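You operate a simulated robot arm through the tools that you are given. There is no shell and no other tool. Be economical: measure what you need, move in short steps, check, and stop when the job is done.

The job below is to be done with a simulated robot arm. You get a single attempt, and the scene is never put back.

JOB
Take the green-banded film roll and leave it on the purple board.

Only the result counts: the job must be done as asked and must still hold three seconds after the hand-in. Knocking over, shifting, dropping, spilling or breaking anything else fails it.

ROBOT AND FRAMES
A 7-joint arm with a two-finger parallel gripper, fixed in place. Base frame: the origin is at the foot of the arm, x ahead of it, y to its left, z up; the work surface is at about z = 0. Units: cm, degrees, N and s.
With the tool pointing down near the work surface it reaches from about 22 to 58 cm from the base axis. Its first joint turns from -66.0 to 66.0 degrees. Payload 2.5 kg.
The tool frame sits at the grasp point between the pads (the TCP): z along the fingers, y along the line on which they close. The tips reach 2.3 cm beyond it. Largest opening 9.4 cm; finger width 3.8, thickness 1; the body of the gripper, 5.4 by 9.6 cm, starts 3.9 cm behind the TCP.
Orientation is that of the tool frame in the base frame, as a unit quaternion [x, y, z, w]. With the fingers straight down and closing along the base's y, the tool's x points along the base's -x, its y along +y and its z along -z.

CONTROLS
- The arm moves only by the tool nudge_tool. Its argument "motion" is a list of rows, each a list of 7 numbers: the turn, a rotation vector about the tool's x, y, z in degrees, then the shift along the tool's x, y, z in cm, then the gripper command, from -1 (fully open) to 1 (shut), values between in proportion. In form: [[wx, wy, wz, tx, ty, tz, hand], ...]. A call has 1 to 20 rows; each row is the pose to reach, as a shift and turn from the pose commanded when the call began, along the tool's axes at that moment. A row lasts 0.2 s, in which the tool goes at most 5 cm and 8.6 degrees; a call with a longer step from one row to the next is refused whole, and so is a gripper value outside its range. A pose out of reach is approached as far as the arm can. The call stops where the force on the tool passes 40 N (or 10 N more than at its start, if that is more) or the arm is blocked; 0.2 s more then pass. Each finger travels about 10.8 cm/s and halts on what it meets, pressing with about 29 N; the grip force reading is that of the motor and also rises with nothing between the fingers. The clock runs only during rows and for 0.2 s after the last one: add rows that repeat a pose to give the fingers time. The reply holds the time, the measured pose of the TCP, the force on the tool along the base axes, the opening and the grip force, in the units named above and with some noise, and new pictures: "views" is both (left out), scene, wrist or none.
- Cameras (640 x 400 px; columns grow to the right, rows downward): "scene" is fixed at [13.28, -41.9, 54.14]; the picture's right is [0.72, -0.70, 0.00], its down [-0.43, -0.44, -0.79] and it looks along [0.55, 0.56, -0.61] (base axes); focal length 308 px, centre (320, 200). "wrist" rides on the gripper at [8.6, 1.6, -7.5] in the tool frame; the picture's right is [-0.18, 0.98, 0.00], its down [-0.58, -0.11, -0.81] and it looks along [-0.79, -0.15, 0.59] (tool axes); focal length 243 px, centre (320, 200). There is no depth. A picture from a camera that has moved, and an enlarged one, comes with that camera's place and axes in the base frame and with its lens.
- close_up(camera, box): a new picture of the part [left, top, right, bottom] of that camera's present view, enlarged. The clock stands still meanwhile.
- finish_job(): hands the job in; it is judged then, once.

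Work in short steps. Places have to be worked out from the pictures, the camera data and where the tool is seen: move nearer, look again, correct. Check each grasp and each placing, and mend what went wrong. You have 90 turns and 170 pictures in all, those below and enlarged ones among them. Open the gripper and draw the arm clear of the work before you hand the job in, unless the task says otherwise; then end with one line.

The tools are called after "Request:" as name(argument=value, ...) on one line, values as JSON. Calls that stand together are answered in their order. nudge_tool: Moves the arm, as the interface text tells. Its arguments: {"type":"object","properties":{"motion":{"type":"array"},"views":{"type":"string","enum":["both","scene","wrist","none"]}},"required":["motion"]} The other tools are called the same way: close_up (camera, box) takes an enlarged picture of a part of a camera's view; finish_job () hands the job in.

At the start:

```text
time: 0.0
position: [41.92, -19.17, 28.94]
tcp_rot: [0.0, 1.0, -0.001, 0.0]
contact_force: [-0.6, 0.5, 0.0]
opening: 9.41
gripper_force: 0.1
```

scene: 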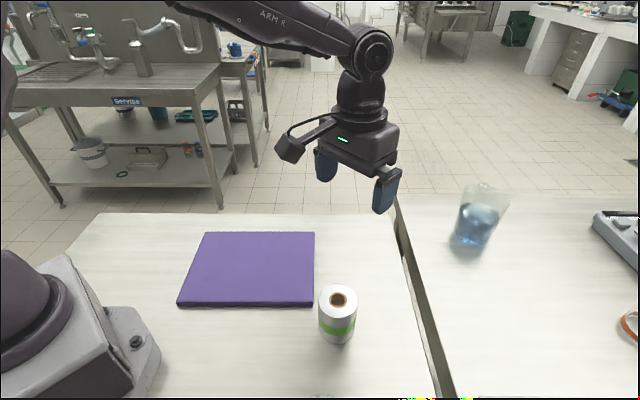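
wrist: 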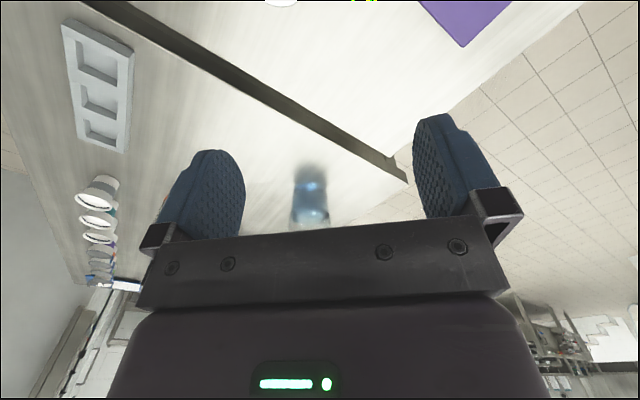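

The roll looks to stand upright near [37.2, -22.1], about 9 cm high and 6.5 cm wide. The board centre is near [34, 1]. I'll move above the roll first and look again.

Request:
nudge_tool(motion=[[0, 0, 0, 1.6, -1, 3, -1], [0, 0, 0, 3.2, -2, 6, -1], [0, 0, 0, 4.7, -2.9, 9, -1], [0, 0, 0, 4.7, -2.9, 12, -1], [0, 0, 0, 4.7, -2.9, 12, -1]])

Request:
close_up(camera="scene", box=[240, 160, 440, 380])

```text
time: 1.2
position: [37.2, -22.06, 17.0]
tcp_rot: [0.0, 1.0, 0.0, -0.001]
contact_force: [0.3, 0.3, -0.2]
opening: 9.4
gripper_force: 0.0
camera wrist: at [28.53, -20.5, 24.35], right [0.18, 0.98, 0.0], down [0.58, -0.11, 0.81], along [0.79, -0.15, -0.59], focal length 243 px, centre (320, 200)
```

scene: 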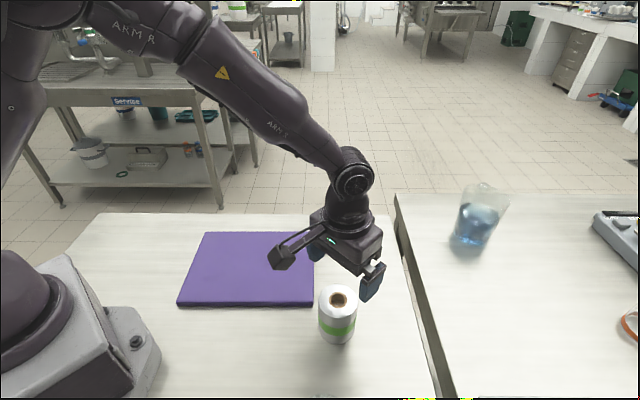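
wrist: 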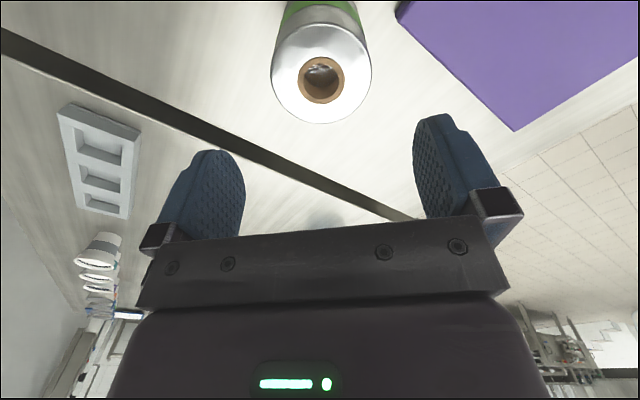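

```text
1.82 times, centred on (340, 270) of scene
camera zoom: at [13.28, -41.91, 54.14], right [0.72, -0.7, 0.0], down [-0.43, -0.44, -0.79], along [0.55, 0.56, -0.61], focal length 560 px, centre (284, 73)
```

zoom: 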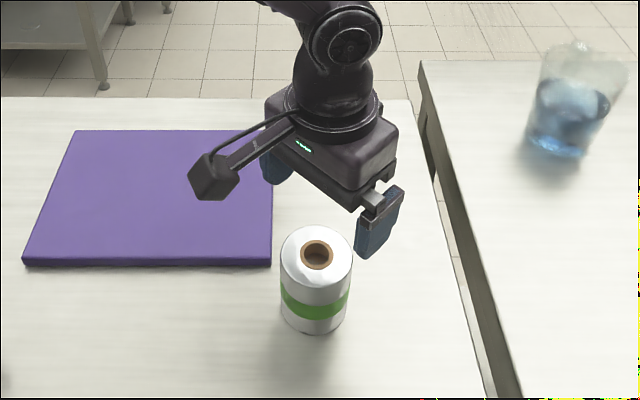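

Both views put the roll's axis near [36.6, -22.1], centred between the fingers. I'll shift 0.6 cm and go down in part, then check.

Request:
nudge_tool(motion=[[0, 0, 0, 0.6, 0, 2, -1], [0, 0, 0, 0.6, 0, 4, -1], [0, 0, 0, 0.6, 0, 6, -1], [0, 0, 0, 0.6, 0, 7, -1], [0, 0, 0, 0.6, 0, 7, -1]])

Request:
close_up(camera="scene", box=[240, 200, 440, 370])

```text
time: 2.4
position: [36.49, -21.9, 9.91]
tcp_rot: [0.0, 1.0, 0.0, 0.0]
contact_force: [0.4, -0.8, -0.3]
opening: 9.38
gripper_force: 0.1
camera wrist: at [27.88, -20.43, 17.39], right [0.18, 0.98, 0.0], down [0.58, -0.11, 0.81], along [0.79, -0.15, -0.59], focal length 243 px, centre (320, 200)
```

scene: 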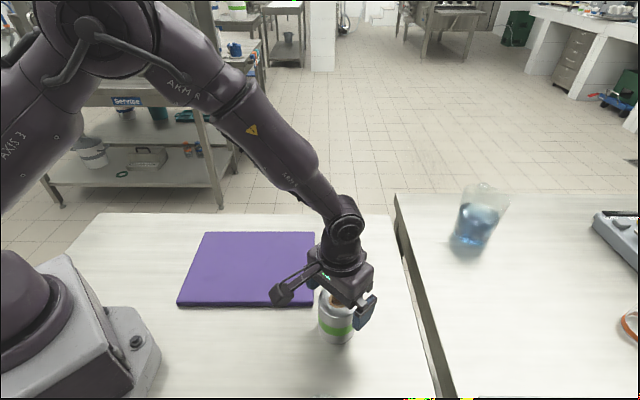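
wrist: 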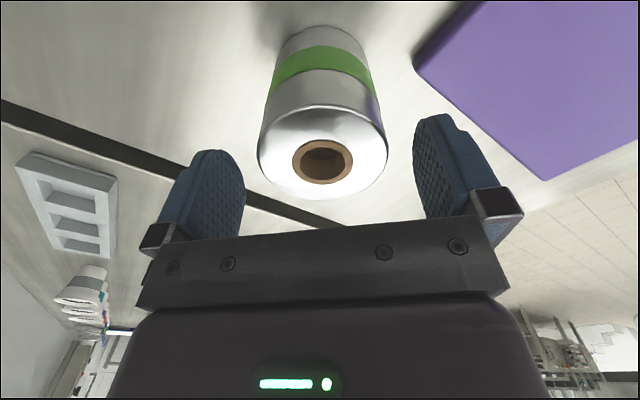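

```text
2.35 times, centred on (340, 285) of scene
camera zoom: at [13.28, -41.9, 54.14], right [0.72, -0.7, 0.0], down [-0.43, -0.44, -0.79], along [0.55, 0.56, -0.61], focal length 725 px, centre (273, 0)
```

zoom: 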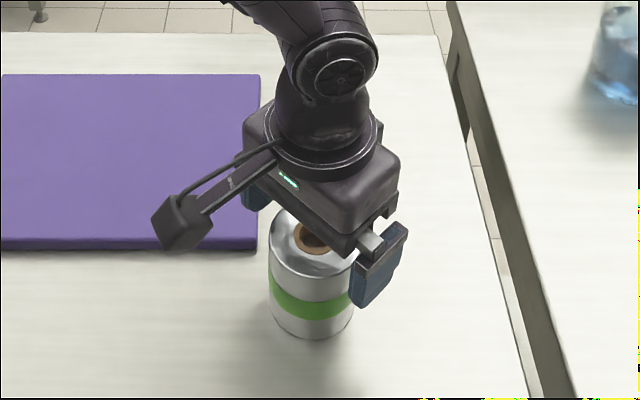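

The core triangulates to about [36.7, -21.95] with the top at about 8.4 cm, so it is well centred. I'll descend to z≈5.4, where the body clears the top by about 0.9 cm, and close.

Request:
nudge_tool(motion=[[0, 0, 0, 0, 0, 1.5, -1], [0, 0, 0, -0.2, 0, 3, -1], [0, 0, 0, -0.2, 0, 4.5, -1], [0, 0, 0, -0.2, 0, 4.5, -1], [0, 0, 0, -0.2, 0, 4.5, 0.2], [0, 0, 0, -0.2, 0, 4.5, 0.4], [0, 0, 0, -0.2, 0, 4.5, 0.6], [0, 0, 0, -0.2, 0, 4.5, 1], [0, 0, 0, -0.2, 0, 4.5, 1]])

```text
time: 4.4
position: [36.69, -22.12, 5.45]
tcp_rot: [0.0, 1.0, 0.0, 0.0]
contact_force: [0.3, 0.5, 0.9]
opening: 6.75
gripper_force: 29.3
camera wrist: at [28.05, -20.52, 12.83], right [0.18, 0.98, 0.0], down [0.58, -0.11, 0.81], along [0.79, -0.15, -0.59], focal length 243 px, centre (320, 200)
```

scene: 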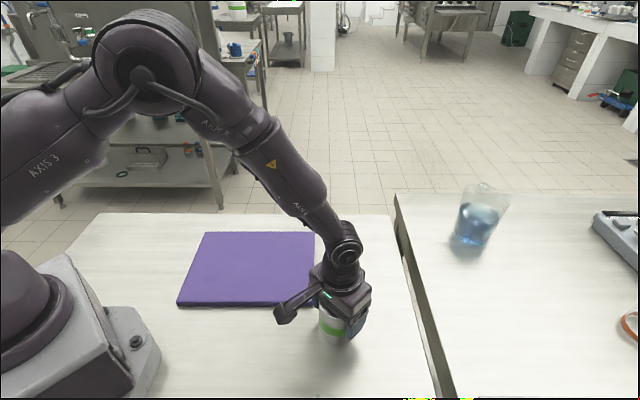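
wrist: 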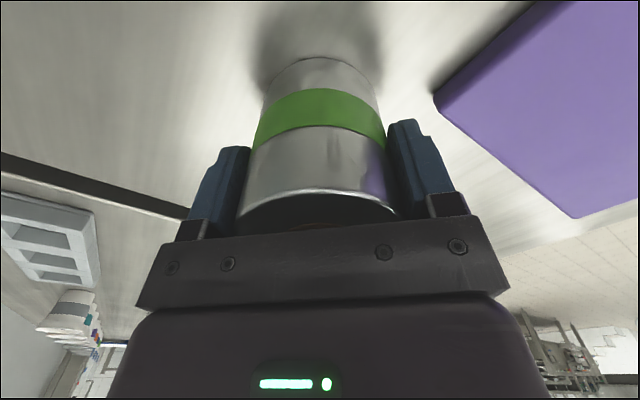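

The roll is gripped, with the opening at 6.75 cm and 29 N. I'll lift slowly and check the hold.

Request:
nudge_tool(motion=[[0, 0, 0, 0, 0, -0.7, 1], [0, 0, 0, 0, 0, -2, 1], [0, 0, 0, 0, 0, -3.5, 1], [0, 0, 0, 0, 0, -5, 1], [0, 0, 0, 0, 0, -6, 1], [0, 0, 0, 0, 0, -6, 1]])

```text
time: 5.8
position: [36.78, -22.14, 11.62]
tcp_rot: [0.0, 1.0, 0.0, 0.0]
contact_force: [0.1, -0.1, -3.4]
opening: 6.73
gripper_force: 29.2
camera wrist: at [28.15, -20.62, 18.9], right [0.18, 0.98, 0.0], down [0.58, -0.11, 0.81], along [0.79, -0.15, -0.59], focal length 243 px, centre (320, 200)
```

scene: 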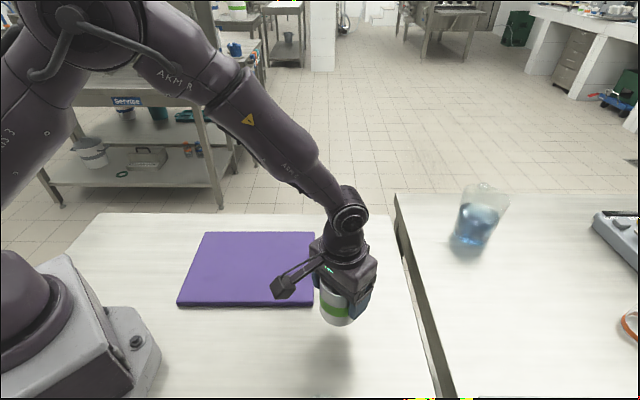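
wrist: 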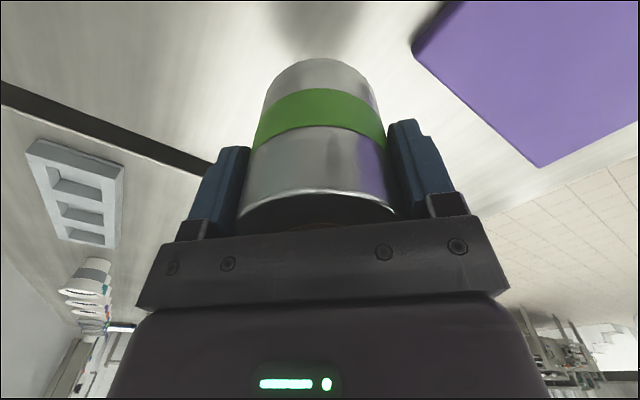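

The roll is lifted cleanly and its bottom is at about z = 6. I'll carry it sideways to about [36, 0] over the board with smooth steps.

Request:
nudge_tool(motion=[[0, 0, 0, 0, 0.6, 0, 1], [0, 0, 0, 0, 1.8, 0, 1], [0, 0, 0, 0.1, 3.5, 0, 1], [0, 0, 0, 0.2, 5.5, 0, 1], [0, 0, 0, 0.3, 7.5, 0, 1], [0, 0, 0, 0.4, 9.5, 0, 1], [0, 0, 0, 0.5, 11.5, 0, 1], [0, 0, 0, 0.6, 13.5, 0, 1], [0, 0, 0, 0.7, 15.5, 0, 1], [0, 0, 0, 0.8, 17.5, 0, 1], [0, 0, 0, 0.8, 19.3, 0, 1], [0, 0, 0, 0.8, 20.8, 0, 1], [0, 0, 0, 0.8, 21.7, 0, 1], [0, 0, 0, 0.8, 22.1, 0, 1], [0, 0, 0, 0.8, 22.1, 0, 1]])

```text
time: 9.0
position: [35.9, 0.06, 11.42]
tcp_rot: [-0.001, 1.0, 0.0, 0.0]
contact_force: [-0.2, 0.2, -3.1]
opening: 6.76
gripper_force: 29.0
camera wrist: at [27.37, 1.57, 18.91], right [0.18, 0.98, 0.0], down [0.58, -0.11, 0.81], along [0.79, -0.15, -0.59], focal length 243 px, centre (320, 200)
```

scene: 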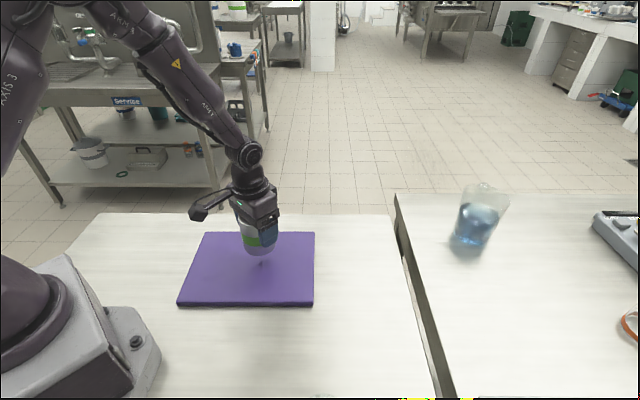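
wrist: 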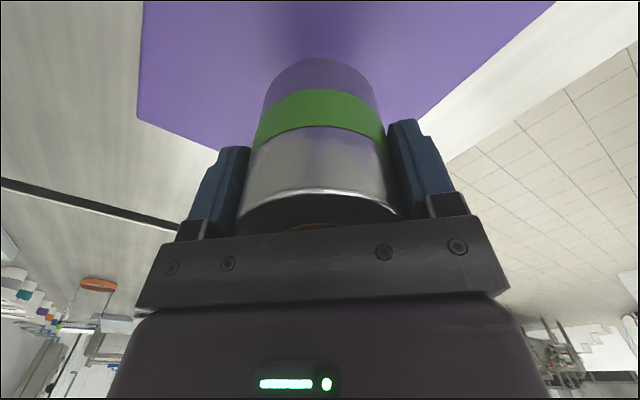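

The roll is over the middle of the board. I'll lower it most of the way, then feel for contact in small steps.

Request:
nudge_tool(motion=[[0, 0, 0, 0, 0, 0.8, 1], [0, 0, 0, 0, 0, 2, 1], [0, 0, 0, 0, 0, 3, 1], [0, 0, 0, 0, 0, 3.8, 1], [0, 0, 0, 0, 0, 4.0, 1], [0, 0, 0, 0, 0, 4.0, 1]])

Request:
close_up(camera="scene", box=[160, 180, 340, 320])

```text
time: 10.4
position: [36.04, 0.07, 7.48]
tcp_rot: [0.0, 1.0, 0.0, 0.0]
contact_force: [-1.1, -0.9, -3.2]
opening: 6.76
gripper_force: 28.7
camera wrist: at [27.38, 1.57, 14.92], right [0.18, 0.98, 0.0], down [0.58, -0.11, 0.81], along [0.79, -0.15, -0.59], focal length 243 px, centre (320, 200)
```

scene: 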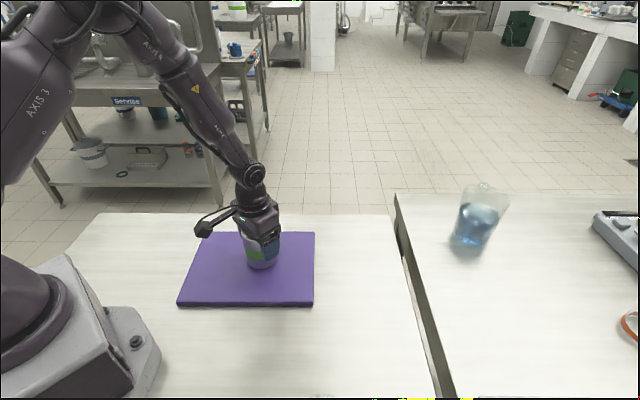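
wrist: 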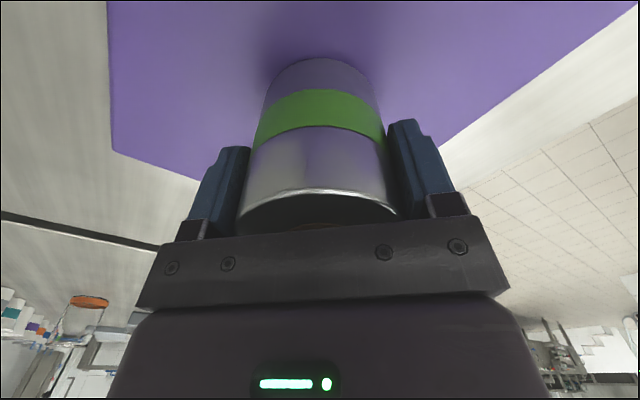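

```text
2.86 times, centred on (250, 250) of scene
camera zoom: at [13.28, -41.9, 54.14], right [0.72, -0.7, 0.0], down [-0.43, -0.44, -0.79], along [0.55, 0.56, -0.61], focal length 880 px, centre (520, 57)
```

zoom: 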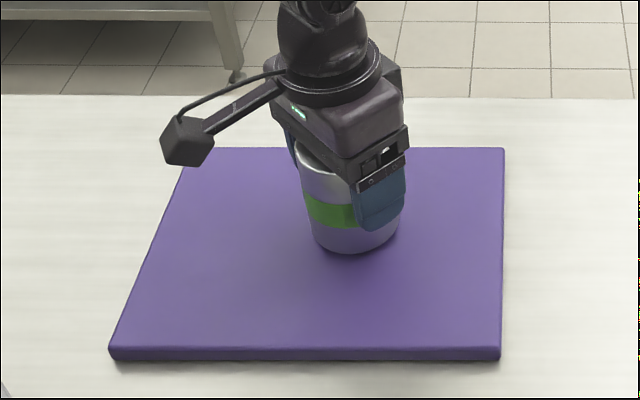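

No contact yet, with the bottom at about z = 2. I'll go down in small steps while reading the force.

Request:
nudge_tool(motion=[[0, 0, 0, 0, 0, 0.25, 1], [0, 0, 0, 0, 0, 0.5, 1], [0, 0, 0, 0, 0, 0.5, 1]], views="none")

```text
time: 11.2
position: [36.04, -0.0, 6.9]
tcp_rot: [0.0, 1.0, 0.0, 0.0]
contact_force: [-1.7, -0.4, 2.4]
opening: 6.74
gripper_force: 28.4
```

The vertical force went from -3.2 to +2.4 N, so the roll is touching the board. I'll take one tiny step more to confirm it is seated.

Request:
nudge_tool(motion=[[0, 0, 0, 0, 0, 0.08, 1], [0, 0, 0, 0, 0, 0.08, 1]], views="scene")

Request:
close_up(camera="scene", box=[210, 200, 310, 290])

```text
time: 11.8
position: [35.98, 0.11, 6.81]
tcp_rot: [-0.001, 1.0, -0.001, 0.001]
contact_force: [-6.2, -0.4, 17.4]
opening: 6.75
gripper_force: 28.4
```

scene: 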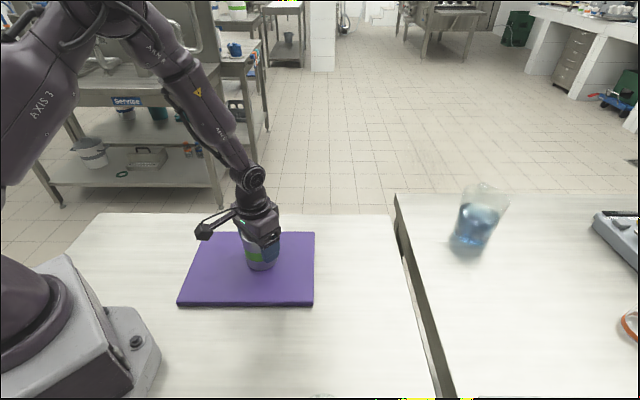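

```text
4.44 times, centred on (260, 245) of scene
camera zoom: at [13.28, -41.9, 54.14], right [0.72, -0.7, 0.0], down [-0.43, -0.44, -0.79], along [0.55, 0.56, -0.61], focal length 1369 px, centre (587, 0)
```

zoom: 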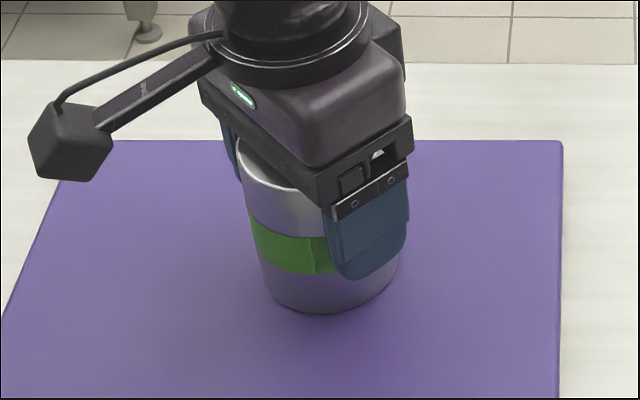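

The roll is firmly seated at 17 N. I'll ease the pressure by 0.08 cm and then open the fingers gradually.

Request:
nudge_tool(motion=[[0, 0, 0, 0, 0, -0.08, 1], [0, 0, 0, 0, 0, -0.08, 0.3], [0, 0, 0, 0, 0, -0.08, -0.3], [0, 0, 0, 0, 0, -0.08, -0.5], [0, 0, 0, 0, 0, -0.08, -0.75], [0, 0, 0, 0, 0, -0.08, -1], [0, 0, 0, 0, 0, -0.08, -1], [0, 0, 0, 0, 0, -0.08, -1]])

```text
time: 13.6
position: [35.89, 0.08, 7.06]
tcp_rot: [0.0, 1.0, -0.001, 0.0]
contact_force: [-0.6, -1.0, 1.1]
opening: 9.4
gripper_force: 0.0
camera wrist: at [27.27, 1.59, 14.43], right [0.18, 0.98, 0.0], down [0.58, -0.11, 0.81], along [0.79, -0.15, -0.59], focal length 243 px, centre (320, 200)
```

scene: 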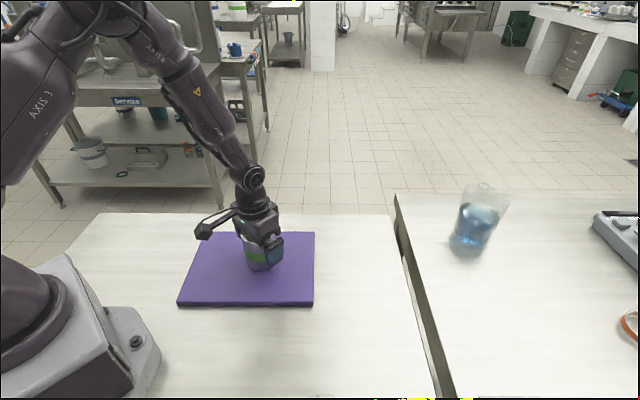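
wrist: 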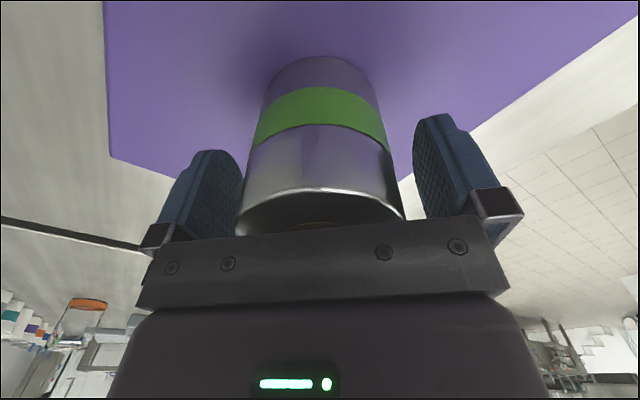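

The fingers are open and the roll is standing. I'll withdraw straight up, slowly at first.

Request:
nudge_tool(motion=[[0, 0, 0, 0, 0, -0.5, -1], [0, 0, 0, 0, 0, -1.2, -1], [0, 0, 0, 0, 0, -2.2, -1], [0, 0, 0, 0, 0, -3.5, -1], [0, 0, 0, 0, 0, -5, -1], [0, 0, 0, 0, 0, -7, -1], [0, 0, 0, 0, 0, -10, -1], [0, 0, 0, 0, 0, -13, -1], [0, 0, 0, 0, 0, -16, -1], [0, 0, 0, 0, 0, -16, -1]])

Request:
close_up(camera="scene", box=[160, 180, 340, 320])

```text
time: 15.8
position: [35.89, 0.0, 22.93]
tcp_rot: [-0.001, 1.0, 0.0, 0.0]
contact_force: [-0.4, -0.1, 0.0]
opening: 9.41
gripper_force: 0.0
camera wrist: at [27.36, 1.55, 30.37], right [0.18, 0.98, 0.0], down [0.58, -0.11, 0.81], along [0.79, -0.15, -0.59], focal length 243 px, centre (320, 200)
```

scene: 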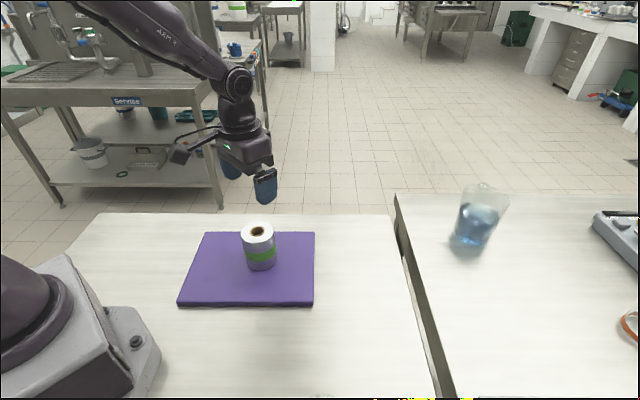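
wrist: 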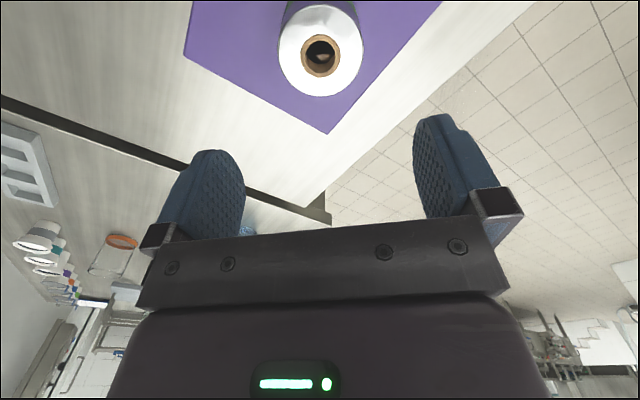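

```text
2.86 times, centred on (250, 250) of scene
camera zoom: at [13.28, -41.9, 54.14], right [0.72, -0.7, 0.0], down [-0.43, -0.44, -0.79], along [0.55, 0.56, -0.61], focal length 880 px, centre (520, 57)
```

zoom: 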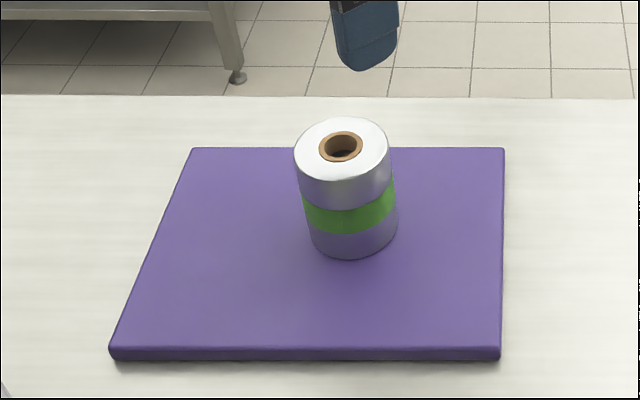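

The roll stands upright well inside the board, the board hasn't moved, and the arm is clear, so I'm handing the job in.

Request:
finish_job()

```text
The job is handed in.
```

The green-banded film roll is standing upright on the purple board, with the gripper open and the arm clear; nothing else was moved.
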